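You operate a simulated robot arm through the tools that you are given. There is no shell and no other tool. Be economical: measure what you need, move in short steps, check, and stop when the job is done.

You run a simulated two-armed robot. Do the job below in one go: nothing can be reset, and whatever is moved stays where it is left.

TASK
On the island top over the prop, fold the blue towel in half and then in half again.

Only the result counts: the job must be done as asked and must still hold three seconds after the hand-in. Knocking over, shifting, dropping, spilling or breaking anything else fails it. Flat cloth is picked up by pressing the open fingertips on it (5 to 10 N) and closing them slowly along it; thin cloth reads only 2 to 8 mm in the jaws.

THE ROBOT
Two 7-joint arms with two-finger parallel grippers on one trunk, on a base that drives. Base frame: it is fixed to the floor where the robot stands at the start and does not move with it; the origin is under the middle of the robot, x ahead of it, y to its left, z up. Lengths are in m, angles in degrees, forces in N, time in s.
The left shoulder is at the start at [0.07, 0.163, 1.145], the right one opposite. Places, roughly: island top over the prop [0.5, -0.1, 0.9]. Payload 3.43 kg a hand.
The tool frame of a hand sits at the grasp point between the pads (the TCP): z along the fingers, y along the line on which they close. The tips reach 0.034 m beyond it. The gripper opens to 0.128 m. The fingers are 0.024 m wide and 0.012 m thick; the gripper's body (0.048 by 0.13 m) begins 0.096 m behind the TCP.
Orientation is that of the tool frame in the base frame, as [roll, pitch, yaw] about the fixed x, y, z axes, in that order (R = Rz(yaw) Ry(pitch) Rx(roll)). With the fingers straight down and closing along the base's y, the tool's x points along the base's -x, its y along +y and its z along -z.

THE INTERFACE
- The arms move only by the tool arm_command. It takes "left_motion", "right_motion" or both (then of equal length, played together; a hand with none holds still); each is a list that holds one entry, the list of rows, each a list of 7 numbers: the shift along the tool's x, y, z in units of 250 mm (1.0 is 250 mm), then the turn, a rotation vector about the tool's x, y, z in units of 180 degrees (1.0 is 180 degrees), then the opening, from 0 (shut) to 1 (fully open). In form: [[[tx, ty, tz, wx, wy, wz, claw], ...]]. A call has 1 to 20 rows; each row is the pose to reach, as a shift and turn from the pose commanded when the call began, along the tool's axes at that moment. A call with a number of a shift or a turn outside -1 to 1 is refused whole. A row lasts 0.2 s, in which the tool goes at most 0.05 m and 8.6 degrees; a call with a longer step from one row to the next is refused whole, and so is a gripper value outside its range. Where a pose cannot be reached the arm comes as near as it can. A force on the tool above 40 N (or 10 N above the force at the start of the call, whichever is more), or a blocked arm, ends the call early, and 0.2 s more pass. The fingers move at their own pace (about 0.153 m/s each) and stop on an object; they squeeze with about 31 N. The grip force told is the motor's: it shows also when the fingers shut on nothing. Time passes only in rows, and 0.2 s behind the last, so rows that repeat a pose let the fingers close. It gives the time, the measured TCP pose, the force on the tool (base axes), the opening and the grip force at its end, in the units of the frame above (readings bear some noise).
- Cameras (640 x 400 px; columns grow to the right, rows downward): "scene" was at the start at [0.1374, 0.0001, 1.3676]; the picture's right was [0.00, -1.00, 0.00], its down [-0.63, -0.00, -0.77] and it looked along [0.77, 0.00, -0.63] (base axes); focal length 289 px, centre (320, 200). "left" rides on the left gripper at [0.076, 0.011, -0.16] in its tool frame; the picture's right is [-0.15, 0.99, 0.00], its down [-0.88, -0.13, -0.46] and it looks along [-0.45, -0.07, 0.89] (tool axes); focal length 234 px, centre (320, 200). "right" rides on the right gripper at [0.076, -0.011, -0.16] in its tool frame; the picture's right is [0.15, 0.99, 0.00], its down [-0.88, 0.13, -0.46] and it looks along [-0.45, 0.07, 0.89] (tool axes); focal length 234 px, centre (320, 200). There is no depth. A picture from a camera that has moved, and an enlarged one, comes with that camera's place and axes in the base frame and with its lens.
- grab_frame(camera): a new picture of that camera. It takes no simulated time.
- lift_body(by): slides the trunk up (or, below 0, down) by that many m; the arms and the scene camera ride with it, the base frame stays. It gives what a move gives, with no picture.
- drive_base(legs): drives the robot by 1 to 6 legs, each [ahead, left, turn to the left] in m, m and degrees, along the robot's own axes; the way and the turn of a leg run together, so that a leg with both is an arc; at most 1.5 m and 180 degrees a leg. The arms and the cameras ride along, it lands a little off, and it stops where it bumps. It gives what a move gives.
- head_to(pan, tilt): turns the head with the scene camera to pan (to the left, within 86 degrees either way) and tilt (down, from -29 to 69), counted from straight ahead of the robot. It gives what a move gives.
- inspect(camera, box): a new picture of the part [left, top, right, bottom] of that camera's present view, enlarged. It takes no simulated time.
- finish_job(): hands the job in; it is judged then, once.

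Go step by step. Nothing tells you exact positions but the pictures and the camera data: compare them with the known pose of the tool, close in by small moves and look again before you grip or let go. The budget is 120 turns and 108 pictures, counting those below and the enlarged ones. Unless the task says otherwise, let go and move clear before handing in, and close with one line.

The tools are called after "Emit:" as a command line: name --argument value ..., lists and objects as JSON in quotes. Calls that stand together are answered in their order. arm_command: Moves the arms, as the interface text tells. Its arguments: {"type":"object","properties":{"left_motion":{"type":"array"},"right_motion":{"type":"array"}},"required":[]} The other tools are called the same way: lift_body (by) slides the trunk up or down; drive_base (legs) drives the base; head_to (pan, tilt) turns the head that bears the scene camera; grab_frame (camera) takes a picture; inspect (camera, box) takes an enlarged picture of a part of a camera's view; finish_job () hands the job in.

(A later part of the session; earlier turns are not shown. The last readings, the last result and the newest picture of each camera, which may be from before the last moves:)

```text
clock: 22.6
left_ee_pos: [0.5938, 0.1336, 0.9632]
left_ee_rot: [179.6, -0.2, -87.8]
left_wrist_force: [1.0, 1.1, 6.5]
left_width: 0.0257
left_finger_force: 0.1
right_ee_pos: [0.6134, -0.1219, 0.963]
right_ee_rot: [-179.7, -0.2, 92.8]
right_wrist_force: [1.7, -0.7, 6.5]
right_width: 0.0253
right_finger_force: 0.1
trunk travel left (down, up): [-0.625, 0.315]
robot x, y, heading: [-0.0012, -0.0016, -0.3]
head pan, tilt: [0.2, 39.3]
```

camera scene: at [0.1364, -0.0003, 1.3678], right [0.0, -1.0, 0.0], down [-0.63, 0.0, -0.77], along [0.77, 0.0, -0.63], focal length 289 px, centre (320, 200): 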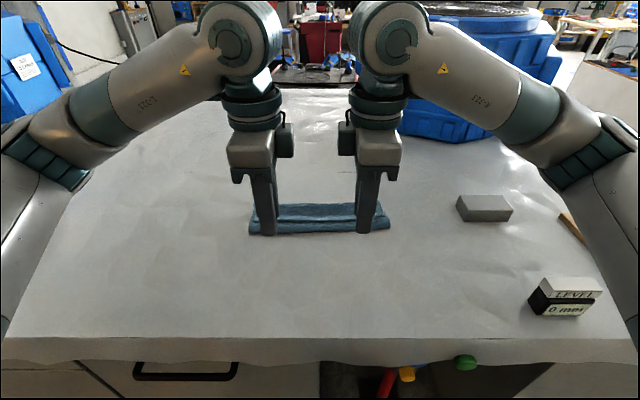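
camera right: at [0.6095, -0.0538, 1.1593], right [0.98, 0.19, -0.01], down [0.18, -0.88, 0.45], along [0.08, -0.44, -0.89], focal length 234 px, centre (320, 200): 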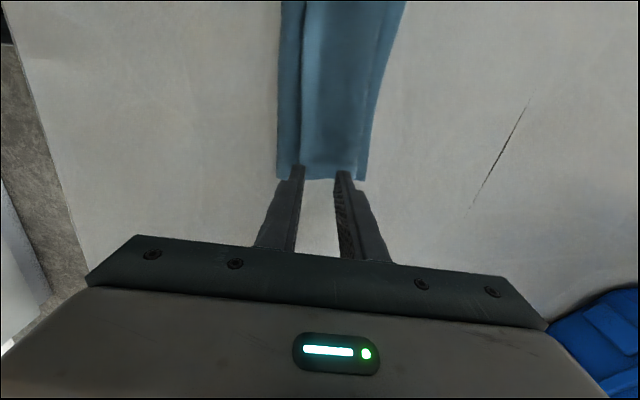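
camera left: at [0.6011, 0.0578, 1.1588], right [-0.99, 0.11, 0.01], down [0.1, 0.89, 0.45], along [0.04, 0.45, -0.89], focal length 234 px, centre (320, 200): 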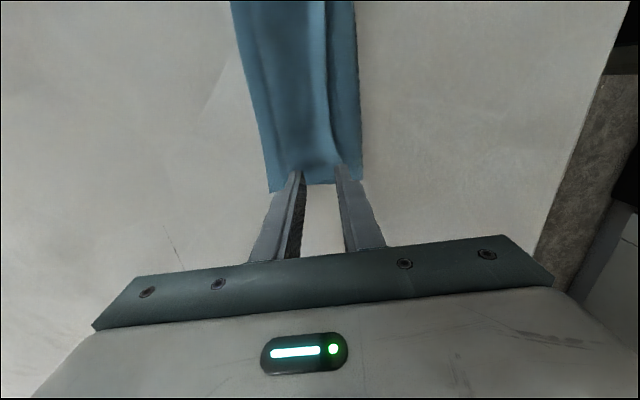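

Contact at 6.5 N on both hands. I'll close slowly and lift slightly to check what was caught.

Emit:
arm_command --left_motion '[[[0, 0, 0, 0, 0, 0, 0.17], [0, 0, 0, 0, 0, 0, 0.14], [0, 0, 0, 0, 0, 0, 0.11], [0, 0, 0, 0, 0, 0, 0.08], [0, 0, 0, 0, 0, 0, 0.05], [0, 0, 0, 0, 0, 0, 0.02], [0, 0, 0, 0, 0, 0, 0], [0, 0, 0, 0, 0, 0, 0], [0, 0, -0.04, 0, 0, 0, 0], [0, 0, -0.08, 0, 0, 0, 0]]]' --right_motion '[[[0, 0, 0, 0, 0, 0, 0.17], [0, 0, 0, 0, 0, 0, 0.14], [0, 0, 0, 0, 0, 0, 0.11], [0, 0, 0, 0, 0, 0, 0.08], [0, 0, 0, 0, 0, 0, 0.05], [0, 0, 0, 0, 0, 0, 0.02], [0, 0, 0, 0, 0, 0, 0], [0, 0, 0, 0, 0, 0, 0], [0, 0, -0.04, 0, 0, 0, 0], [0, 0, -0.08, 0, 0, 0, 0]]]'

Emit:
inspect --camera "scene" --box '[220, 160, 420, 285]'

Emit:
inspect --camera "left" --box '[220, 100, 420, 225]'

Emit:
inspect --camera "right" --box '[220, 100, 420, 225]'

```text
clock: 24.8
left_ee_pos: [0.5947, 0.1331, 0.9816]
left_ee_rot: [179.7, -0.2, -87.8]
left_wrist_force: [0.3, -0.5, -0.1]
left_width: 0.0038
left_finger_force: 30.5
right_ee_pos: [0.6136, -0.1232, 0.9835]
right_ee_rot: [-179.6, -0.2, 92.7]
right_wrist_force: [-0.4, 0.0, 0.5]
right_width: 0.0031
right_finger_force: 31.2
trunk travel left (down, up): [-0.625, 0.315]
robot x, y, heading: [0.0017, -0.0019, -0.3]
head pan, tilt: [0.2, 39.3]
```

```text
3.20 times, centred on (320, 222) of scene
camera zoom: at [0.1369, 0.0002, 1.3676], right [0.0, -1.0, 0.0], down [-0.63, 0.0, -0.77], along [0.77, 0.0, -0.63], focal length 925 px, centre (320, 128)
```

zoom: 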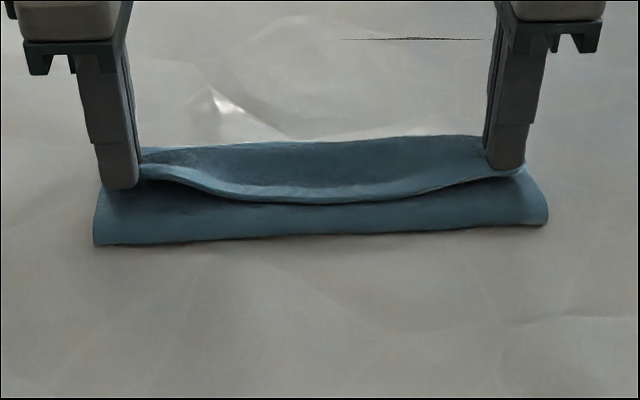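

```text
3.20 times, centred on (320, 162) of left
camera zoom: at [0.5888, 0.0591, 1.1419], right [-0.99, 0.11, 0.01], down [0.1, 0.89, 0.45], along [0.04, 0.45, -0.89], focal length 749 px, centre (320, 320)
```

zoom: 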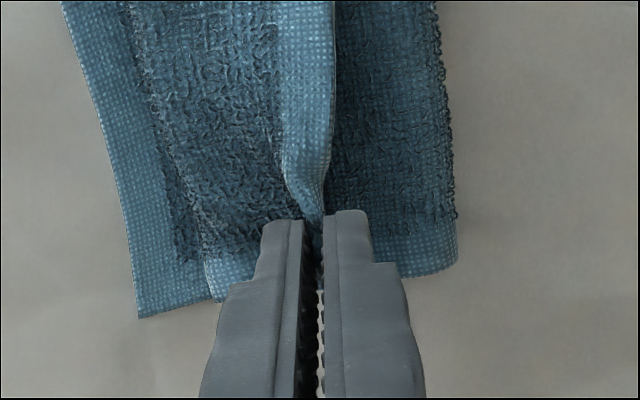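

```text
3.20 times, centred on (320, 162) of right
camera zoom: at [0.6, -0.0468, 1.1433], right [0.98, 0.19, -0.01], down [0.18, -0.87, 0.45], along [0.08, -0.44, -0.89], focal length 749 px, centre (320, 320)
```

zoom: 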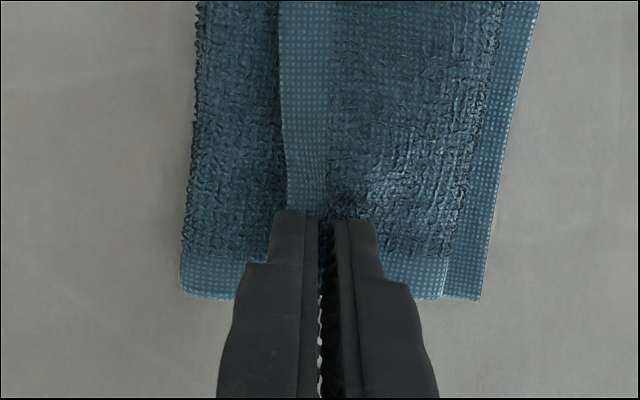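

Only the flap's edge is caught, cleanly. I'll lift it up and back over the true midline to reset the crease, then look.

Emit:
arm_command --left_motion '[[[0, 0.066, -0.088, 0, 0, 0, 0], [0, 0.132, -0.176, 0, 0, 0, 0], [0, 0.21, -0.226, 0, 0, 0, 0], [0, 0.292, -0.276, 0, 0, 0, 0], [0, 0.352, -0.266, 0, 0, 0, 0], [0, 0.412, -0.256, 0, 0, 0, 0]]]' --right_motion '[[[0, -0.081, -0.085, 0, 0, 0, 0], [0, -0.162, -0.17, 0, 0, 0, 0], [0, -0.242, -0.22, 0, 0, 0, 0], [0, -0.322, -0.27, 0, 0, 0, 0], [0, -0.382, -0.26, 0, 0, 0, 0], [0, -0.442, -0.25, 0, 0, 0, 0]]]'

Emit:
grab_frame --camera "scene"

Emit:
grab_frame --camera "left"

Emit:
grab_frame --camera "right"

```text
clock: 26.2
left_ee_pos: [0.4923, 0.1297, 1.046]
left_ee_rot: [179.7, -0.2, -87.8]
left_wrist_force: [-1.1, -1.8, 0.2]
left_width: 0.0036
left_finger_force: 30.8
right_ee_pos: [0.5024, -0.1276, 1.0458]
right_ee_rot: [-179.5, -0.2, 92.7]
right_wrist_force: [-0.9, 0.1, -0.1]
right_width: 0.0027
right_finger_force: 30.9
trunk travel left (down, up): [-0.625, 0.315]
robot x, y, heading: [0.0035, -0.0029, -0.2]
head pan, tilt: [0.2, 39.3]
```

```text
72 pictures are left
camera scene: at [0.1368, 0.0002, 1.3677], right [0.0, -1.0, 0.0], down [-0.63, 0.0, -0.77], along [0.77, 0.0, -0.63], focal length 289 px, centre (320, 200)
```

scene: 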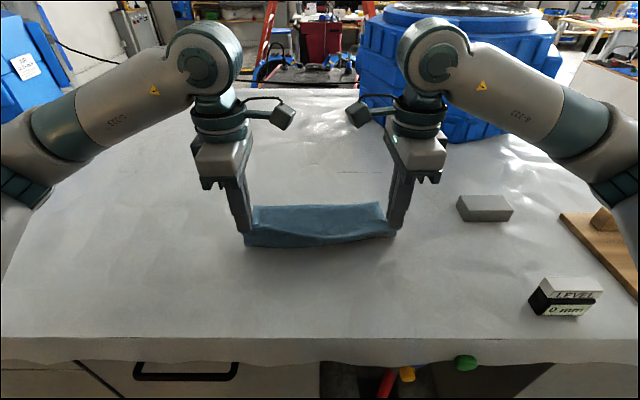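

```text
71 pictures are left
camera left: at [0.4868, 0.0552, 1.2055], right [-0.99, 0.11, 0.01], down [0.1, 0.89, 0.45], along [0.04, 0.45, -0.89], focal length 234 px, centre (320, 200)
```

left: 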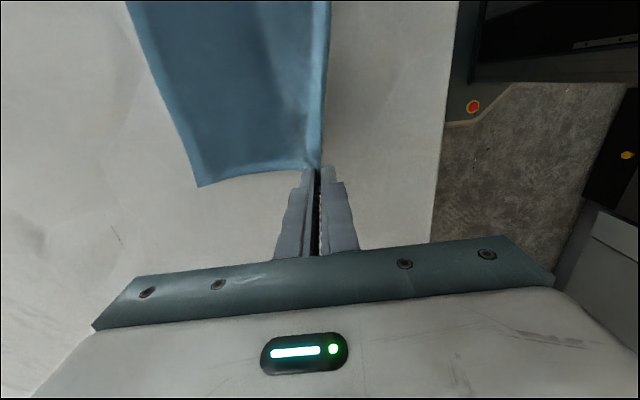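

```text
70 pictures are left
camera right: at [0.4907, -0.0525, 1.2071], right [0.98, 0.19, -0.01], down [0.18, -0.87, 0.45], along [0.08, -0.44, -0.89], focal length 234 px, centre (320, 200)
```

right: 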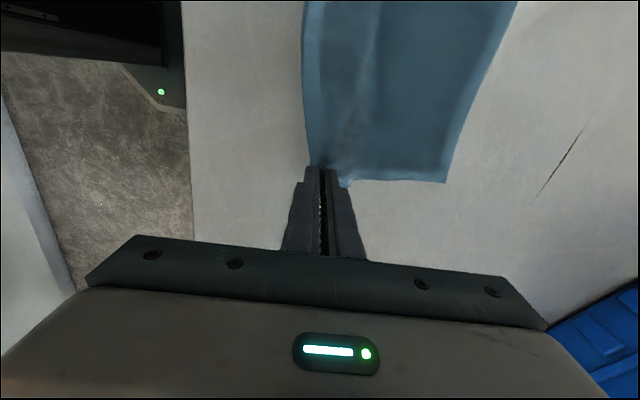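

The towel is opened and the far edge is still in place (x≈0.659 left, 0.672 right). Now I'll carry the edge over to just short of the far edge, keeping it low and taut.

Emit:
arm_command --left_motion '[[[0, -0.09, -0.035, 0, 0, 0, 0], [0, -0.18, -0.06, 0, 0, 0, 0], [-0.003, -0.28, -0.032, 0, 0, 0, 0], [-0.006, -0.38, 0.008, 0, 0, 0, 0], [-0.009, -0.44, 0.055, 0, 0, 0, 0], [-0.012, -0.5, 0.112, 0, 0, 0, 0], [-0.012, -0.535, 0.165, 0, 0, 0, 0], [-0.012, -0.564, 0.22, 0, 0, 0, 0], [-0.012, -0.578, 0.27, 0, 0, 0, 0], [-0.012, -0.586, 0.312, 0, 0, 0, 0]]]' --right_motion '[[[0, 0.095, -0.035, 0, 0, 0, 0], [0, 0.192, -0.06, 0, 0, 0, 0], [-0.002, 0.292, -0.032, 0, 0, 0, 0], [-0.004, 0.392, 0.008, 0, 0, 0, 0], [-0.006, 0.452, 0.055, 0, 0, 0, 0], [-0.008, 0.512, 0.112, 0, 0, 0, 0], [-0.008, 0.547, 0.165, 0, 0, 0, 0], [-0.008, 0.576, 0.22, 0, 0, 0, 0], [-0.008, 0.59, 0.27, 0, 0, 0, 0], [-0.008, 0.598, 0.312, 0, 0, 0, 0]]]'

Emit:
inspect --camera "scene" --box '[220, 160, 420, 285]'

Emit:
grab_frame --camera "left"

Emit:
grab_frame --camera "right"

```text
clock: 28.4
left_ee_pos: [0.6373, 0.1407, 0.9674]
left_ee_rot: [179.6, -0.3, -87.8]
left_wrist_force: [0.0, 0.2, -0.1]
left_width: 0.0035
left_finger_force: 31.0
right_ee_pos: [0.6535, -0.123, 0.9691]
right_ee_rot: [-179.4, -0.3, 92.8]
right_wrist_force: [-0.1, 0.1, 1.1]
right_width: 0.0028
right_finger_force: 31.3
trunk travel left (down, up): [-0.625, 0.315]
robot x, y, heading: [0.0011, 0.0004, -0.1]
head pan, tilt: [0.2, 39.3]
```

```text
3.20 times, centred on (320, 222) of scene
camera zoom: at [0.1375, 0.0003, 1.3677], right [0.0, -1.0, 0.0], down [-0.63, 0.0, -0.77], along [0.77, 0.0, -0.63], focal length 925 px, centre (320, 128)
```

zoom: 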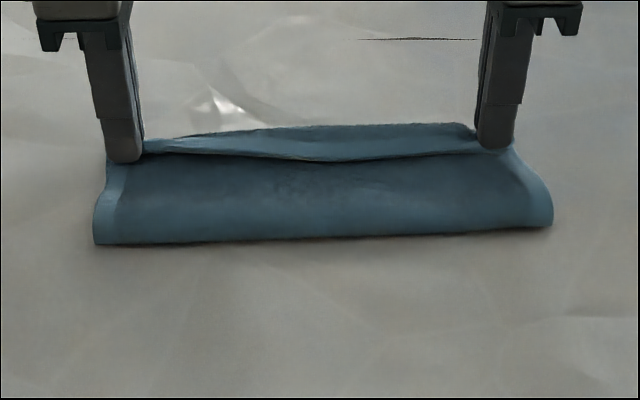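

```text
68 pictures are left
camera left: at [0.6317, 0.0654, 1.1277], right [-0.99, 0.11, 0.01], down [0.1, 0.89, 0.45], along [0.04, 0.45, -0.89], focal length 234 px, centre (320, 200)
```

left: 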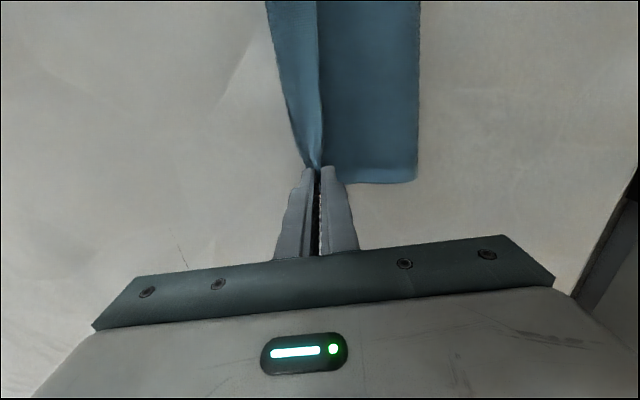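

```text
67 pictures are left
camera right: at [0.6399, -0.0475, 1.1284], right [0.98, 0.19, -0.01], down [0.18, -0.87, 0.45], along [0.08, -0.44, -0.89], focal length 234 px, centre (320, 200)
```

right: 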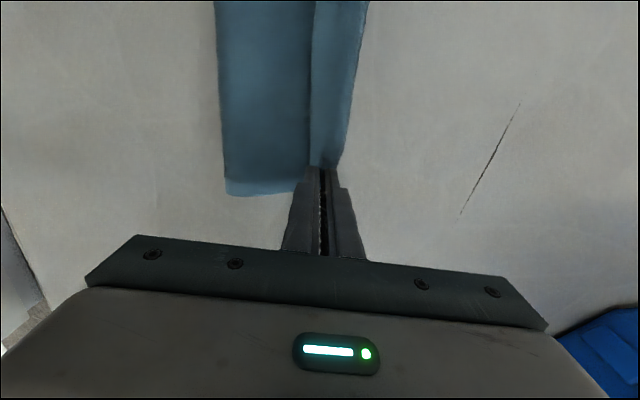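

The edge sits just short of the far edge with the crease straight. To make the edge fall forward rather than back, I'll tilt the fingers about the tips, then check.

Emit:
arm_command --left_motion '[[[0, -0.018, 0.001, -0.039, 0, 0, 0], [0, -0.035, 0.003, -0.078, 0, 0, 0], [0, -0.051, 0.006, -0.116, 0, 0, 0], [0, -0.066, 0.011, -0.155, 0, 0, 0], [0, -0.078, 0.016, -0.194, 0, 0, 0], [0, -0.078, 0.016, -0.194, 0, 0, 0]]]' --right_motion '[[[0, 0.018, 0.001, 0.039, 0, 0, 0], [0, 0.035, 0.003, 0.078, 0, 0, 0], [0, 0.051, 0.006, 0.116, 0, 0, 0], [0, 0.066, 0.011, 0.155, 0, 0, 0], [0, 0.078, 0.016, 0.194, 0, 0, 0], [0, 0.078, 0.016, 0.194, 0, 0, 0]]]'

Emit:
inspect --camera "scene" --box '[220, 160, 420, 285]'

Emit:
inspect --camera "left" --box '[220, 100, 420, 225]'

```text
clock: 29.8
left_ee_pos: [0.6578, 0.1395, 0.963]
left_ee_rot: [144.6, -0.3, -87.9]
left_wrist_force: [0.5, 0.0, 1.1]
left_width: 0.0037
left_finger_force: 30.7
right_ee_pos: [0.6719, -0.1213, 0.9636]
right_ee_rot: [-144.6, -0.2, 92.7]
right_wrist_force: [0.9, 0.3, 0.2]
right_width: 0.0022
right_finger_force: 31.6
trunk travel left (down, up): [-0.625, 0.315]
robot x, y, heading: [-0.0016, 0.0017, -0.1]
head pan, tilt: [0.2, 39.3]
```

```text
3.20 times, centred on (320, 222) of scene
camera zoom: at [0.1374, -0.0004, 1.3677], right [0.0, -1.0, 0.0], down [-0.63, 0.0, -0.77], along [0.77, 0.0, -0.63], focal length 925 px, centre (320, 128)
```

zoom: 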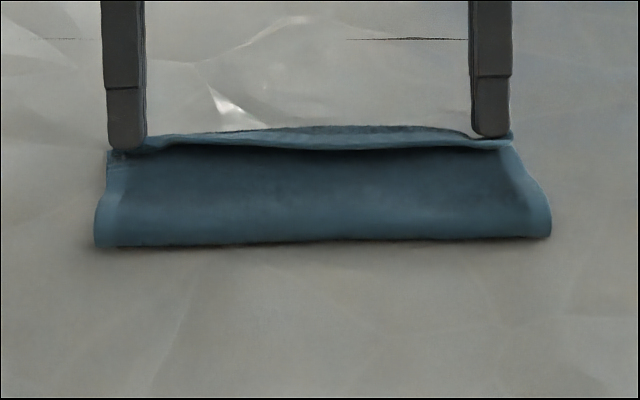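

```text
3.20 times, centred on (320, 162) of left
camera zoom: at [0.745, 0.0682, 1.1004], right [-0.81, 0.12, 0.57], down [0.34, 0.9, 0.29], along [-0.48, 0.43, -0.77], focal length 749 px, centre (320, 320)
```

zoom: 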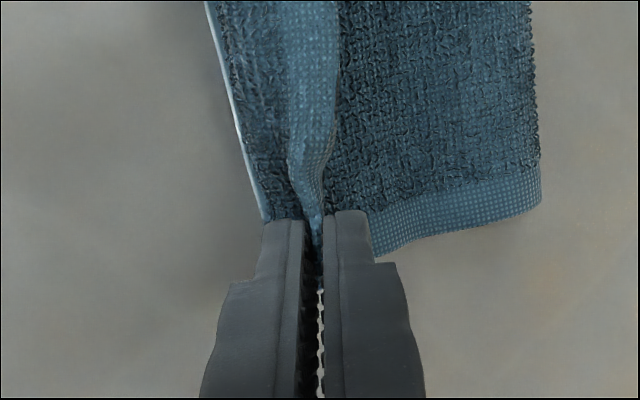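

Tilt works. I'll tilt another 18° so the edge points well forward, then release with a small opening and withdraw along the fingers.

Emit:
arm_command --left_motion '[[[0, -0.013, 0.0, -0.034, 0, 0, 0], [0, -0.025, 0.0, -0.067, 0, 0, 0], [0, -0.037, 0.0, -0.1, 0, 0, 0], [0, -0.037, 0.0, -0.1, 0, 0, 0]]]' --right_motion '[[[0, 0.013, 0.0, 0.034, 0, 0, 0], [0, 0.025, 0.0, 0.067, 0, 0, 0], [0, 0.037, 0.0, 0.1, 0, 0, 0], [0, 0.037, 0.0, 0.1, 0, 0, 0]]]'

Emit:
inspect --camera "scene" --box '[220, 160, 420, 285]'

Emit:
grab_frame --camera "left"

```text
clock: 30.8
left_ee_pos: [0.6082, 0.1426, 0.952]
left_ee_rot: [126.9, -0.4, -87.9]
left_wrist_force: [5.8, -2.4, 30.4]
left_width: 0.0032
left_finger_force: 30.8
left hand out of reach, approached as far as the arm can: row 2, 3, 4
right_ee_pos: [0.6012, -0.1272, 0.9528]
right_ee_rot: [-126.9, -0.3, 92.7]
right_wrist_force: [4.3, 4.3, 28.5]
right_width: 0.0022
right_finger_force: 30.8
right hand out of reach, approached as far as the arm can: row 1, 2, 3, 4
trunk travel left (down, up): [-0.625, 0.315]
robot x, y, heading: [0.0005, -0.0008, -0.1]
head pan, tilt: [0.2, 39.3]
```

```text
3.20 times, centred on (320, 222) of scene
camera zoom: at [0.1335, 0.0008, 1.369], right [0.0, -1.0, 0.0], down [-0.63, 0.0, -0.78], along [0.78, 0.0, -0.63], focal length 925 px, centre (320, 128)
```

zoom: 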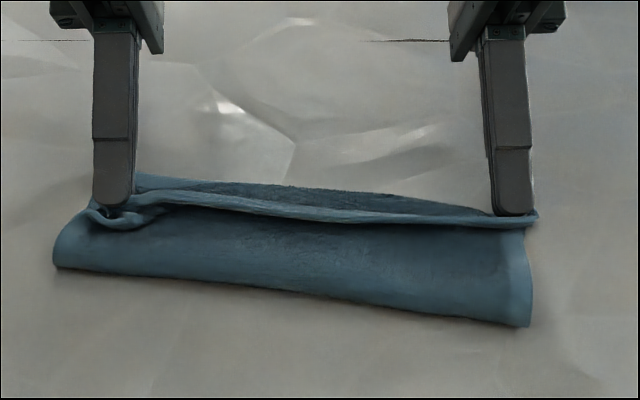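

```text
63 pictures are left
camera left: at [0.7328, 0.0729, 1.0585], right [-0.6, 0.13, 0.79], down [0.41, 0.9, 0.16], along [-0.69, 0.42, -0.59], focal length 234 px, centre (320, 200)
```

left: 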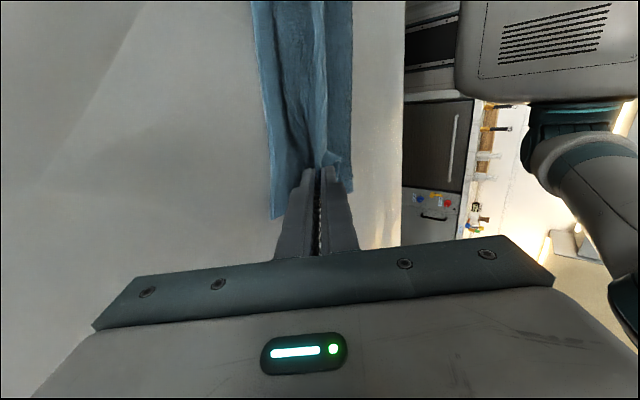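

The extra tilt was beyond reach, so both hands were pulled back and dragged the towel toward me. The edge is still gripped, so I'll lift, return the fingers to vertical, and unroll again to re-lay it straight.

Emit:
arm_command --left_motion '[[[0, 0.07, 0.008, 0.036, 0, 0, 0], [0, 0.14, 0.02, 0.073, 0, 0, 0], [0, 0.21, 0.035, 0.11, 0, 0, 0], [0, 0.28, 0.05, 0.147, 0, 0, 0], [0, 0.35, 0.067, 0.184, 0, 0, 0], [0, 0.42, 0.085, 0.22, 0, 0, 0], [0, 0.49, 0.1, 0.257, 0, 0, 0], [0, 0.56, 0.119, 0.294, 0, 0, 0]]]' --right_motion '[[[0, -0.07, 0.01, -0.036, 0, 0, 0], [0, -0.141, 0.022, -0.073, 0, 0, 0], [0, -0.211, 0.038, -0.11, 0, 0, 0], [0, -0.282, 0.055, -0.147, 0, 0, 0], [0, -0.352, 0.075, -0.184, 0, 0, 0], [0, -0.423, 0.094, -0.22, 0, 0, 0], [0, -0.493, 0.112, -0.257, 0, 0, 0], [0, -0.564, 0.131, -0.294, 0, 0, 0]]]'

Emit:
grab_frame --camera "scene"

Emit:
grab_frame --camera "left"

Emit:
grab_frame --camera "right"

```text
clock: 32.6
left_ee_pos: [0.4989, 0.1388, 1.0448]
left_ee_rot: [179.8, -0.2, -87.8]
left_wrist_force: [0.0, -1.7, 0.4]
left_width: 0.0034
left_finger_force: 31.7
right_ee_pos: [0.4925, -0.1321, 1.0445]
right_ee_rot: [-179.7, -0.1, 92.6]
right_wrist_force: [0.8, 1.6, 0.4]
right_width: 0.0019
right_finger_force: 31.2
trunk travel left (down, up): [-0.625, 0.315]
robot x, y, heading: [0.0001, -0.0002, 0.1]
head pan, tilt: [0.2, 39.3]
```

```text
62 pictures are left
camera scene: at [0.1353, 0.0002, 1.3679], right [0.0, -1.0, 0.0], down [-0.63, 0.0, -0.78], along [0.78, 0.0, -0.63], focal length 289 px, centre (320, 200)
```

scene: 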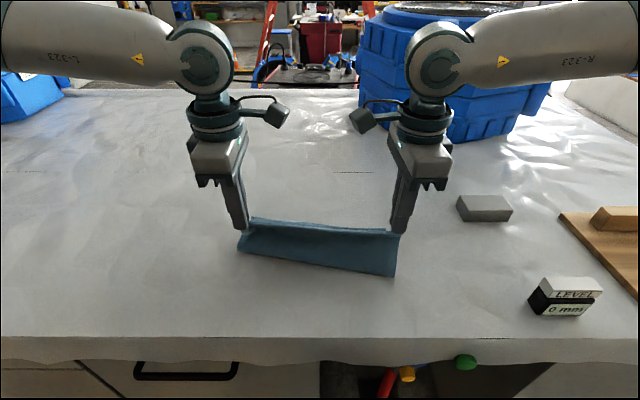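

```text
61 pictures are left
camera left: at [0.4926, 0.0635, 1.2052], right [-0.99, 0.11, 0.0], down [0.1, 0.89, 0.45], along [0.05, 0.45, -0.89], focal length 234 px, centre (320, 200)
```

left: 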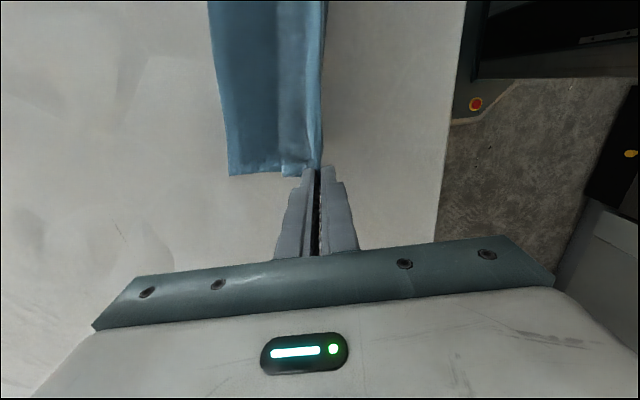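

```text
60 pictures are left
camera right: at [0.478, -0.0566, 1.2052], right [0.98, 0.19, 0.0], down [0.17, -0.88, 0.45], along [0.08, -0.44, -0.89], focal length 234 px, centre (320, 200)
```

right: 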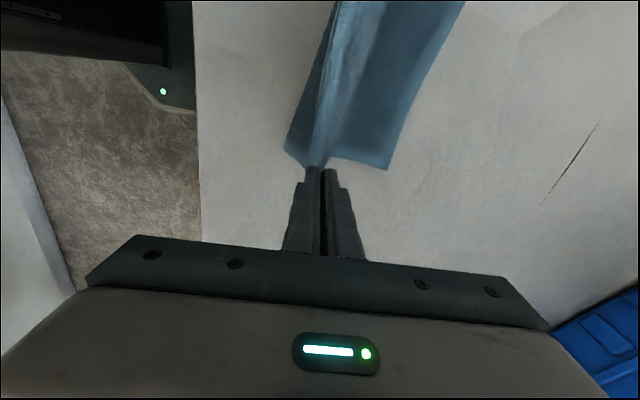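

Still held. The towel now lies rotated by about −8° with its far edge at x≈0.62/0.58, which is actually easier to reach. I'll align the hands with it, pull back past its midline to reset the crease, and check the right grip.

Emit:
arm_command --left_motion '[[[-0.025, 0.045, 0, 0, 0, 0.015, 0], [-0.05, 0.09, 0, 0, 0, 0.029, 0], [-0.075, 0.135, 0, 0, 0, 0.044, 0], [-0.099, 0.18, 0, 0, 0, 0.058, 0], [-0.099, 0.18, 0, 0, 0, 0.058, 0]]]' --right_motion '[[[0.03, -0.076, 0, 0, 0, 0.015, 0], [0.059, -0.152, 0, 0, 0, 0.029, 0], [0.089, -0.227, 0, 0, 0, 0.044, 0], [0.118, -0.303, 0, 0, 0, 0.058, 0], [0.118, -0.303, 0, 0, 0, 0.058, 0]]]'

Emit:
grab_frame --camera "scene"

Emit:
grab_frame --camera "left"

Emit:
grab_frame --camera "right"

```text
clock: 33.8
left_ee_pos: [0.4551, 0.1594, 1.0445]
left_ee_rot: [179.6, -0.3, -98.4]
left_wrist_force: [0.3, -0.4, -0.2]
left_width: 0.0035
left_finger_force: 30.9
right_ee_pos: [0.4165, -0.107, 1.0439]
right_ee_rot: [-179.4, -0.1, 82.3]
right_wrist_force: [-0.5, 1.2, -0.6]
right_width: 0.0021
right_finger_force: 31.2
trunk travel left (down, up): [-0.625, 0.315]
robot x, y, heading: [0.0026, -0.0005, -0.1]
head pan, tilt: [0.2, 39.3]
```

```text
59 pictures are left
camera scene: at [0.1382, -0.0003, 1.3675], right [0.0, -1.0, 0.0], down [-0.63, 0.0, -0.77], along [0.77, 0.0, -0.63], focal length 289 px, centre (320, 200)
```

scene: 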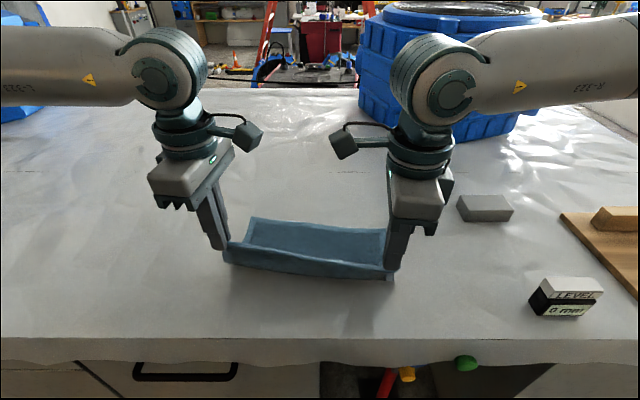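

```text
58 pictures are left
camera left: at [0.4358, 0.0884, 1.204], right [-0.96, 0.29, 0.01], down [0.26, 0.85, 0.45], along [0.12, 0.43, -0.89], focal length 234 px, centre (320, 200)
```

left: 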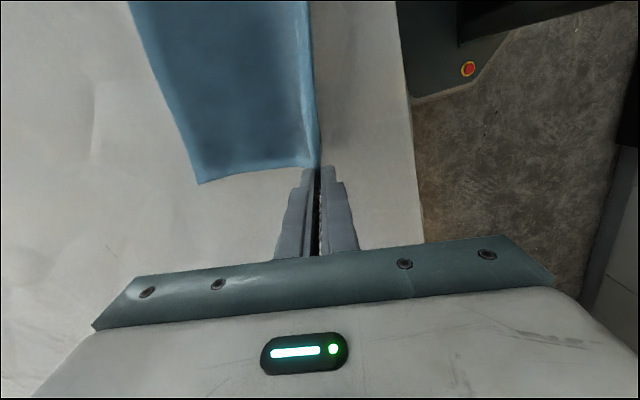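

```text
57 pictures are left
camera right: at [0.4173, -0.0295, 1.2047], right [1.0, 0.01, -0.01], down [0.02, -0.89, 0.45], along [0.0, -0.45, -0.89], focal length 234 px, centre (320, 200)
```

right: 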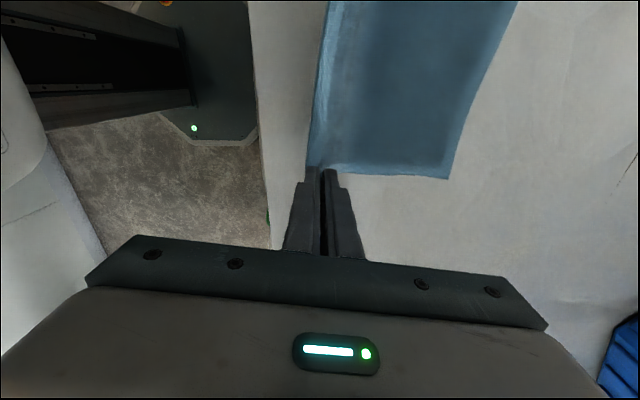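

Both grips hold and the crease can now form at the midline; the far edge is at (0.620, 0.156) to (0.585, −0.142). I'll fold over along the towel's axis, tilting gradually to 40°.

Emit:
arm_command --left_motion '[[[0, -0.092, -0.046, 0, 0, 0, 0], [0, -0.192, -0.062, 0, 0, 0, 0], [0, -0.304, -0.042, -0.028, 0, 0, 0], [0, -0.4, -0.003, -0.067, 0, 0, 0], [0, -0.488, 0.054, -0.106, 0, 0, 0], [0, -0.56, 0.116, -0.144, 0, 0, 0], [0, -0.618, 0.188, -0.183, 0, 0, 0], [0, -0.66, 0.258, -0.222, 0, 0, 0], [0, -0.674, 0.314, -0.222, 0, 0, 0], [0, -0.674, 0.314, -0.222, 0, 0, 0]]]' --right_motion '[[[0, 0.096, -0.046, 0, 0, 0, 0], [0, 0.2, -0.062, 0, 0, 0, 0], [0, 0.317, -0.042, 0.028, 0, 0, 0], [0, 0.417, -0.003, 0.067, 0, 0, 0], [0, 0.508, 0.054, 0.106, 0, 0, 0], [0, 0.583, 0.116, 0.144, 0, 0, 0], [0, 0.642, 0.188, 0.183, 0, 0, 0], [0, 0.685, 0.258, 0.222, 0, 0, 0], [0, 0.7, 0.314, 0.222, 0, 0, 0], [0, 0.7, 0.314, 0.222, 0, 0, 0]]]'

Emit:
inspect --camera "scene" --box '[220, 180, 420, 305]'

Emit:
grab_frame --camera "left"

Emit:
grab_frame --camera "right"

```text
clock: 36.0
left_ee_pos: [0.6225, 0.1359, 0.9651]
left_ee_rot: [139.6, -0.2, -98.3]
left_wrist_force: [0.0, -0.9, -0.7]
left_width: 0.0033
left_finger_force: 30.7
right_ee_pos: [0.5881, -0.1309, 0.9647]
right_ee_rot: [-139.5, -0.1, 82.3]
right_wrist_force: [-0.4, 0.8, -0.1]
right_width: 0.0019
right_finger_force: 30.9
trunk travel left (down, up): [-0.625, 0.315]
robot x, y, heading: [0.0015, -0.001, -0.1]
head pan, tilt: [0.2, 39.3]
```

```text
3.20 times, centred on (320, 242) of scene
camera zoom: at [0.1374, -0.0001, 1.3677], right [0.0, -1.0, 0.0], down [-0.63, 0.0, -0.77], along [0.77, 0.0, -0.63], focal length 925 px, centre (320, 64)
```

zoom: 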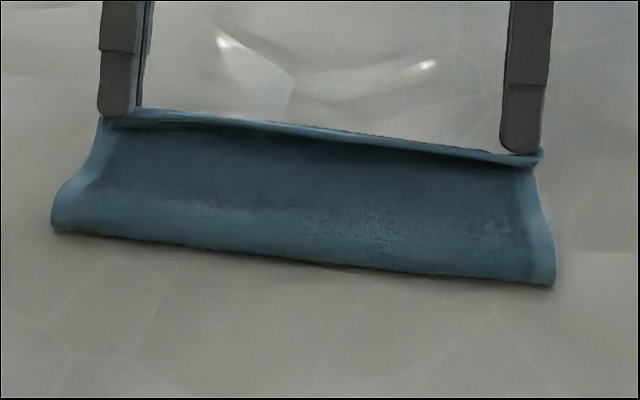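

```text
55 pictures are left
camera left: at [0.7059, 0.0487, 1.0946], right [-0.72, 0.26, 0.64], down [0.52, 0.82, 0.26], along [-0.46, 0.52, -0.72], focal length 234 px, centre (320, 200)
```

left: 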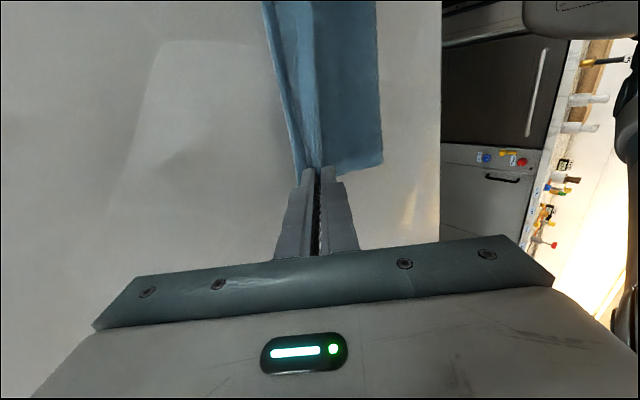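

```text
54 pictures are left
camera right: at [0.6935, -0.0682, 1.0941], right [0.76, 0.05, -0.64], down [0.27, -0.93, 0.26], along [-0.58, -0.37, -0.72], focal length 234 px, centre (320, 200)
```

right: 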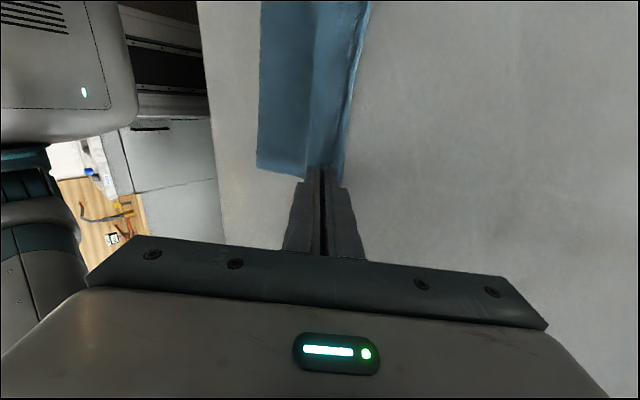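

Crease and edge look well aligned. I'll release with a small opening and withdraw along the finger axis so the edge drops forward.

Emit:
arm_command --left_motion '[[[0, 0, 0, 0, 0, 0, 0.05], [0, 0, 0, 0, 0, 0, 0.1], [0, 0, -0.03, 0, 0, 0, 0.12], [0, 0, -0.07, 0, 0, 0, 0.12], [0, 0, -0.12, 0, 0, 0, 0.12], [0, 0, -0.18, 0, 0, 0, 0.12]]]' --right_motion '[[[0, 0, 0, 0, 0, 0, 0.05], [0, 0, 0, 0, 0, 0, 0.1], [0, 0, -0.03, 0, 0, 0, 0.12], [0, 0, -0.07, 0, 0, 0, 0.12], [0, 0, -0.12, 0, 0, 0, 0.12], [0, 0, -0.18, 0, 0, 0, 0.12]]]'

Emit:
inspect --camera "scene" --box '[220, 180, 420, 305]'

Emit:
grab_frame --camera "left"

Emit:
grab_frame --camera "right"

```text
clock: 37.4
left_ee_pos: [0.6491, 0.1325, 0.9986]
left_ee_rot: [139.7, -0.3, -98.3]
left_wrist_force: [0.2, -0.7, -0.3]
left_width: 0.0154
left_finger_force: 0.0
right_ee_pos: [0.6172, -0.1349, 0.9993]
right_ee_rot: [-139.5, -0.1, 82.3]
right_wrist_force: [-0.1, -0.3, -0.1]
right_width: 0.0153
right_finger_force: 0.1
trunk travel left (down, up): [-0.625, 0.315]
robot x, y, heading: [-0.0026, -0.0022, 0.3]
head pan, tilt: [0.2, 39.3]
```

```text
3.20 times, centred on (320, 242) of scene
camera zoom: at [0.1371, -0.0006, 1.3676], right [0.0, -1.0, 0.0], down [-0.63, 0.0, -0.77], along [0.77, 0.0, -0.63], focal length 925 px, centre (320, 64)
```

zoom: 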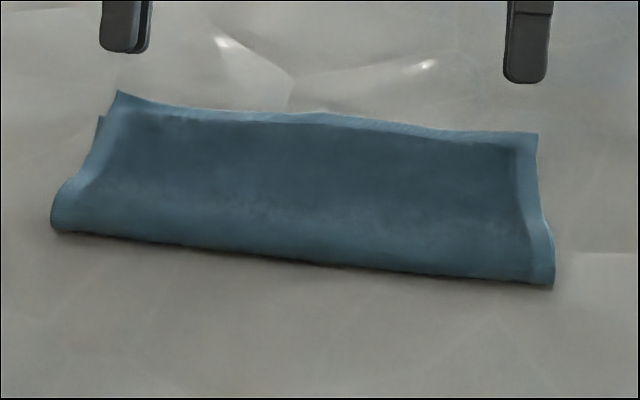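

```text
52 pictures are left
camera left: at [0.7338, 0.045, 1.1283], right [-0.72, 0.26, 0.64], down [0.52, 0.82, 0.26], along [-0.46, 0.52, -0.72], focal length 234 px, centre (320, 200)
```

left: 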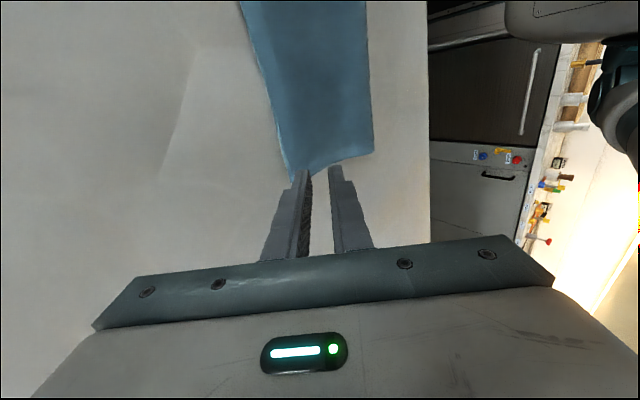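

```text
51 pictures are left
camera right: at [0.7221, -0.0715, 1.1288], right [0.77, 0.05, -0.64], down [0.27, -0.93, 0.26], along [-0.58, -0.37, -0.72], focal length 234 px, centre (320, 200)
```

right: 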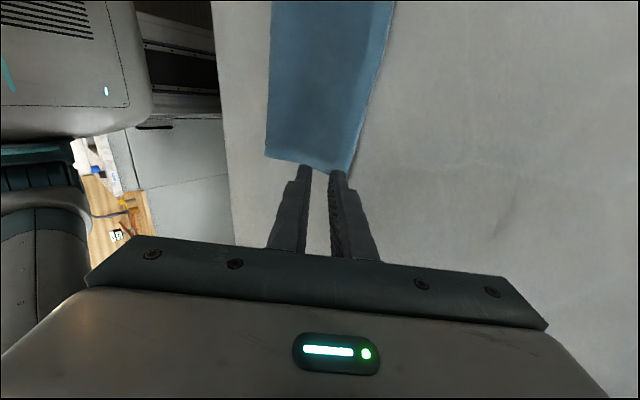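

The first fold came out very well. Next is the cross fold: the left hand will take the right short end over to the left. First I lift both hands clear and straighten them.

Emit:
arm_command --left_motion '[[[0, 0.0, -0.12, 0, 0, 0, 0.12], [0, 0.06, -0.14, 0.045, 0, 0, 0.15], [0, 0.12, -0.15, 0.09, 0, 0, 0.2], [0, 0.18, -0.16, 0.135, 0, 0, 0.2], [0, 0.24, -0.17, 0.18, 0, 0, 0.2], [0, 0.3, -0.17, 0.222, 0, 0, 0.2]]]' --right_motion '[[[0, 0.0, -0.12, 0, 0, 0, 0.12], [0, -0.06, -0.14, -0.045, 0, 0, 0.15], [0, -0.12, -0.15, -0.09, 0, 0, 0.2], [0, -0.18, -0.16, -0.135, 0, 0, 0.2], [0, -0.24, -0.17, -0.18, 0, 0, 0.2], [0, -0.3, -0.17, -0.222, 0, 0, 0.2]]]'

Emit:
inspect --camera "scene" --box '[220, 180, 420, 305]'

```text
clock: 38.8
left_ee_pos: [0.619, 0.1393, 1.0823]
left_ee_rot: [179.9, -0.3, -98.2]
left_wrist_force: [-0.2, 0.1, 0.2]
left_width: 0.0254
left_finger_force: 0.0
left hand out of reach, approached as far as the arm can: row 1
right_ee_pos: [0.5852, -0.1309, 1.0811]
right_ee_rot: [-179.8, -0.1, 82.2]
right_wrist_force: [0.0, -0.5, 0.2]
right_width: 0.0255
right_finger_force: 0.0
trunk travel left (down, up): [-0.625, 0.315]
robot x, y, heading: [-0.0001, -0.0015, 0.1]
head pan, tilt: [0.2, 39.3]
```

```text
3.20 times, centred on (320, 242) of scene
camera zoom: at [0.1352, 0.0012, 1.3679], right [0.0, -1.0, 0.0], down [-0.63, 0.0, -0.78], along [0.78, 0.0, -0.63], focal length 925 px, centre (320, 64)
```

zoom: 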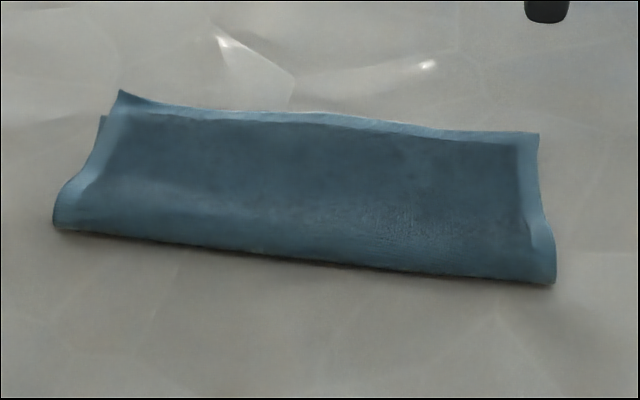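

Looks good. Now the right hand retracts to the right while the left hand turns to close along y and moves over the towel's right end.

Emit:
arm_command --left_motion '[[[0.05, 0.015, 0, 0, 0, 0.045, 0.2], [0.12, 0.03, 0, 0, 0, 0.09, 0.2], [0.2, 0.05, 0, 0, 0, 0.135, 0.2], [0.28, 0.07, 0, 0, 0, 0.18, 0.2], [0.36, 0.09, 0, 0, 0, 0.225, 0.2], [0.45, 0.11, 0, 0, 0, 0.27, 0.2], [0.54, 0.13, 0, 0, 0, 0.315, 0.2], [0.63, 0.15, 0.02, 0, 0, 0.36, 0.2], [0.72, 0.17, 0.04, 0, 0, 0.405, 0.2], [0.81, 0.19, 0.06, 0, 0, 0.45, 0.2], [0.9, 0.2, 0.08, 0, 0, 0.492, 0.2], [0.99, 0.2, 0.1, 0, 0, 0.492, 0.2]]]' --right_motion '[[[-0.16, -0.05, -0.07, 0, 0, 0, 0.2], [-0.33, -0.1, -0.14, 0, 0, 0, 0.2], [-0.5, -0.15, -0.2, 0, 0, 0, 0.2], [-0.66, -0.2, -0.26, 0, 0, 0, 0.2], [-0.82, -0.25, -0.33, 0, 0, 0, 0.2], [-0.98, -0.28, -0.4, 0, 0, 0, 0.2], [-0.98, -0.28, -0.4, 0, 0, 0, 0.2], [-0.98, -0.28, -0.4, 0, 0, 0, 0.2], [-0.98, -0.28, -0.4, 0, 0, 0, 0.2], [-0.98, -0.28, -0.4, 0, 0, 0, 0.2], [-0.98, -0.28, -0.4, 0, 0, 0, 0.2], [-0.98, -0.28, -0.4, 0, 0, 0, 0.2]]]'

Emit:
grab_frame --camera "scene"

Emit:
grab_frame --camera "left"

```text
clock: 41.4
left_ee_pos: [0.5329, -0.1021, 1.0553]
left_ee_rot: [-179.7, -0.4, 173.0]
left_wrist_force: [0.3, 0.8, 0.6]
left_width: 0.0257
left_finger_force: 0.0
right_ee_pos: [0.4868, -0.365, 1.1808]
right_ee_rot: [-179.3, -0.3, 82.3]
right_wrist_force: [-0.6, -0.3, -0.1]
right_width: 0.0253
right_finger_force: 0.0
trunk travel left (down, up): [-0.625, 0.315]
robot x, y, heading: [-0.0003, -0.0032, 0.0]
head pan, tilt: [0.2, 39.3]
```

```text
49 pictures are left
camera scene: at [0.1377, -0.0011, 1.3676], right [0.0, -1.0, 0.0], down [-0.63, 0.0, -0.77], along [0.77, 0.0, -0.63], focal length 289 px, centre (320, 200)
```

scene: 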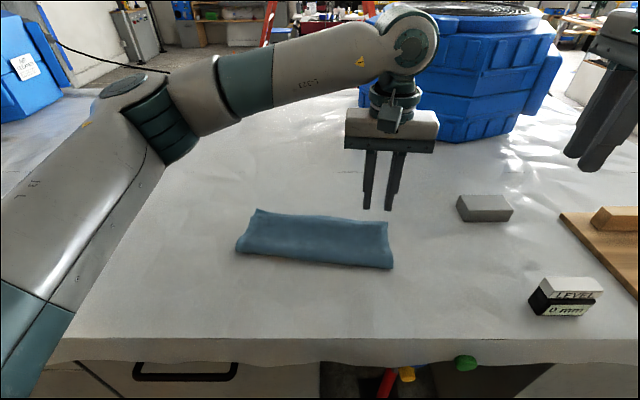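

```text
48 pictures are left
camera left: at [0.4624, -0.0808, 1.2155], right [0.26, 0.96, 0.0], down [0.86, -0.23, 0.45], along [0.43, -0.12, -0.89], focal length 234 px, centre (320, 200)
```

left: 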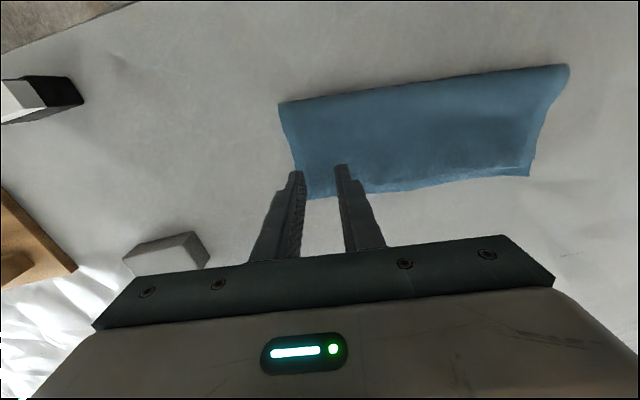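

The right end runs from about (0.472, −0.134) to (0.597, −0.143). I'll lower the left hand over its middle, with the outer finger just outside the edge.

Emit:
arm_command --left_motion '[[[-0.009, -0.04, 0.11, 0, 0, 0, 0.25], [-0.018, -0.08, 0.22, 0, 0, 0, 0.25], [-0.026, -0.11, 0.32, 0, 0, 0, 0.25], [-0.026, -0.11, 0.32, 0, 0, 0, 0.25]]]'

Emit:
inspect --camera "left" --box '[200, 80, 440, 230]'

Emit:
inspect --camera "scene" --box '[220, 180, 420, 305]'

```text
clock: 42.4
left_ee_pos: [0.5384, -0.1277, 0.9746]
left_ee_rot: [-179.7, -0.5, 173.1]
left_wrist_force: [-0.6, 0.3, -0.2]
left_width: 0.032
left_finger_force: 0.0
right_ee_pos: [0.4878, -0.3635, 1.1816]
right_ee_rot: [-179.4, -0.1, 82.3]
right_wrist_force: [0.0, -0.8, -0.4]
right_width: 0.0256
right_finger_force: 0.0
trunk travel left (down, up): [-0.625, 0.315]
robot x, y, heading: [-0.0003, -0.0023, 0.0]
head pan, tilt: [0.2, 39.3]
```

```text
2.67 times, centred on (320, 155) of left
camera zoom: at [0.4658, -0.1068, 1.1348], right [0.26, 0.96, -0.01], down [0.86, -0.23, 0.45], along [0.43, -0.12, -0.89], focal length 624 px, centre (320, 320)
```

zoom: 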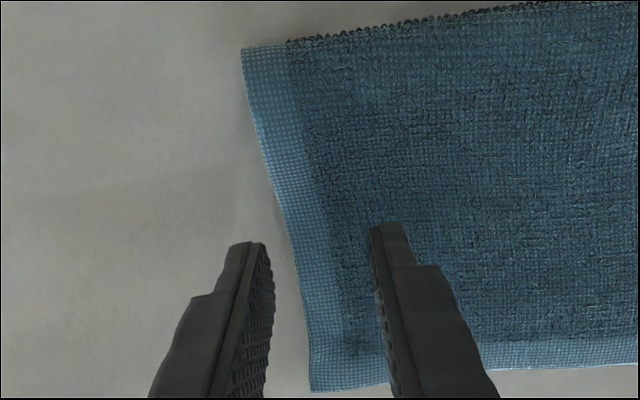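

```text
3.20 times, centred on (320, 242) of scene
camera zoom: at [0.1375, 0.0, 1.3676], right [0.0, -1.0, 0.0], down [-0.63, 0.0, -0.77], along [0.77, 0.0, -0.63], focal length 925 px, centre (320, 64)
```

zoom: 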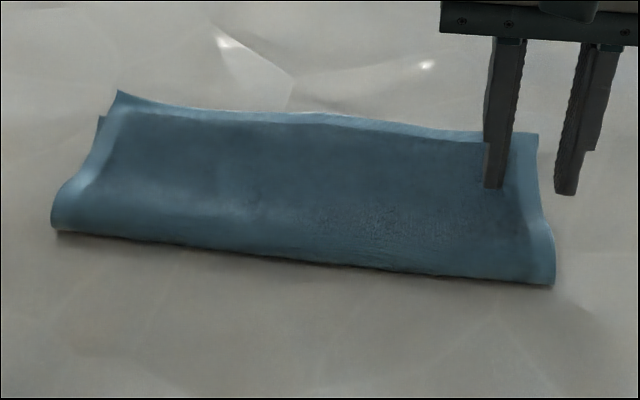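

Outer finger is about 7 mm outside the edge. I'll press down in small steps.

Emit:
arm_command --left_motion '[[[0, 0.004, 0.016, 0, 0, 0, 0.25], [0, 0.008, 0.032, 0, 0, 0, 0.25], [0, 0.008, 0.048, 0, 0, 0, 0.25], [0, 0.008, 0.056, 0, 0, 0, 0.25], [0, 0.008, 0.062, 0, 0, 0, 0.25], [0, 0.008, 0.062, 0, 0, 0, 0.25]]]'

```text
clock: 43.8
left_ee_pos: [0.5379, -0.1267, 0.9605]
left_ee_rot: [-179.8, -0.4, 173.1]
left_wrist_force: [-0.1, -0.2, 2.0]
left_width: 0.0318
left_finger_force: 0.1
right_ee_pos: [0.4869, -0.3624, 1.181]
right_ee_rot: [-179.5, -0.1, 82.4]
right_wrist_force: [0.7, -0.2, -0.3]
right_width: 0.0253
right_finger_force: 0.1
trunk travel left (down, up): [-0.625, 0.315]
robot x, y, heading: [0.0007, -0.0001, -0.1]
head pan, tilt: [0.2, 39.3]
```

Light contact (2 N). I'll press about 2 mm more and close slowly, then lift a little to see whether both layers are caught.

Emit:
arm_command --left_motion '[[[0, 0, 0.006, 0, 0, 0, 0.25], [0, 0, 0.01, 0, 0, 0, 0.25], [0, 0, 0.01, 0, 0, 0, 0.23]]]'

```text
clock: 44.6
left_ee_pos: [0.5369, -0.1272, 0.9597]
left_ee_rot: [-179.7, -0.4, 173.2]
left_wrist_force: [1.6, 1.5, 11.5]
left_width: 0.0306
left_finger_force: 1.0
right_ee_pos: [0.486, -0.3635, 1.1817]
right_ee_rot: [-179.6, -0.1, 82.4]
right_wrist_force: [0.6, 0.1, 0.0]
right_width: 0.0255
right_finger_force: 0.0
trunk travel left (down, up): [-0.625, 0.315]
robot x, y, heading: [-0.0012, 0.0001, -0.0]
head pan, tilt: [0.2, 39.3]
```

Emit:
arm_command --left_motion '[[[0, 0, 0, 0, 0, 0, 0.2], [0, 0, 0, 0, 0, 0, 0.17], [0, 0, 0, 0, 0, 0, 0.14], [0, 0, 0, 0, 0, 0, 0.11], [0, 0, 0, 0, 0, 0, 0.08], [0, 0, 0, 0, 0, 0, 0.05], [0, 0, 0, 0, 0, 0, 0.02], [0, 0, 0, 0, 0, 0, 0], [0, 0, 0, 0, 0, 0, 0], [0, 0, -0.04, 0, 0, 0, 0], [0, 0, -0.08, 0, 0, 0, 0], [0, 0, -0.12, 0, 0, 0, 0]]]'

Emit:
inspect --camera "left" --box '[200, 80, 440, 230]'

Emit:
inspect --camera "scene" --box '[220, 180, 420, 305]'

```text
clock: 47.2
left_ee_pos: [0.5378, -0.1289, 0.9886]
left_ee_rot: [-179.8, -0.4, 173.0]
left_wrist_force: [0.0, 0.0, -0.2]
left_width: 0.005
left_finger_force: 31.2
right_ee_pos: [0.4871, -0.3629, 1.1812]
right_ee_rot: [-179.4, -0.1, 82.4]
right_wrist_force: [-0.4, 0.4, -0.8]
right_width: 0.0255
right_finger_force: 0.1
trunk travel left (down, up): [-0.625, 0.315]
robot x, y, heading: [-0.0013, 0.0004, 0.1]
head pan, tilt: [0.2, 39.3]
```

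```text
2.67 times, centred on (320, 155) of left
camera zoom: at [0.466, -0.1068, 1.1489], right [0.26, 0.96, -0.01], down [0.86, -0.23, 0.45], along [0.43, -0.12, -0.89], focal length 624 px, centre (320, 320)
```

zoom: 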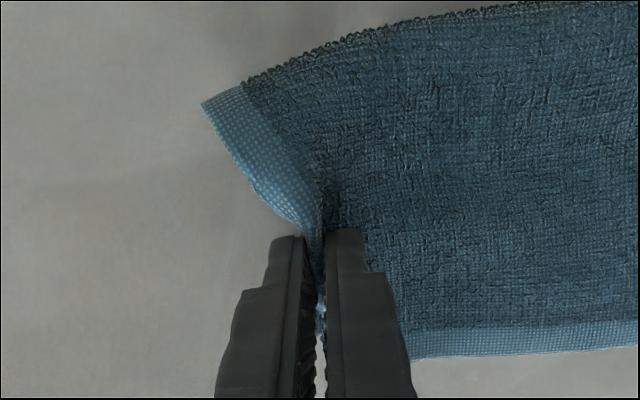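

```text
3.20 times, centred on (320, 242) of scene
camera zoom: at [0.1377, -0.0002, 1.3675], right [0.0, -1.0, 0.0], down [-0.63, 0.0, -0.77], along [0.77, 0.0, -0.63], focal length 925 px, centre (320, 64)
```

zoom: 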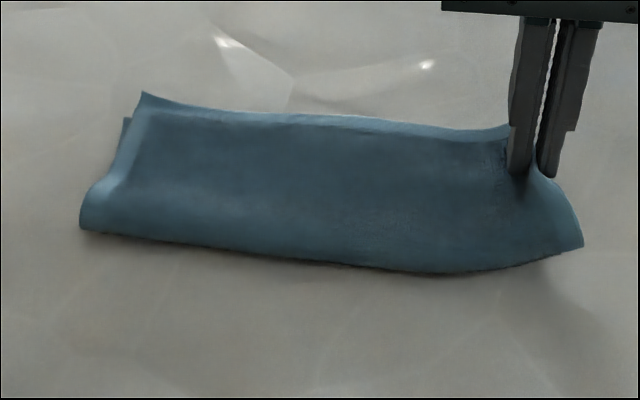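

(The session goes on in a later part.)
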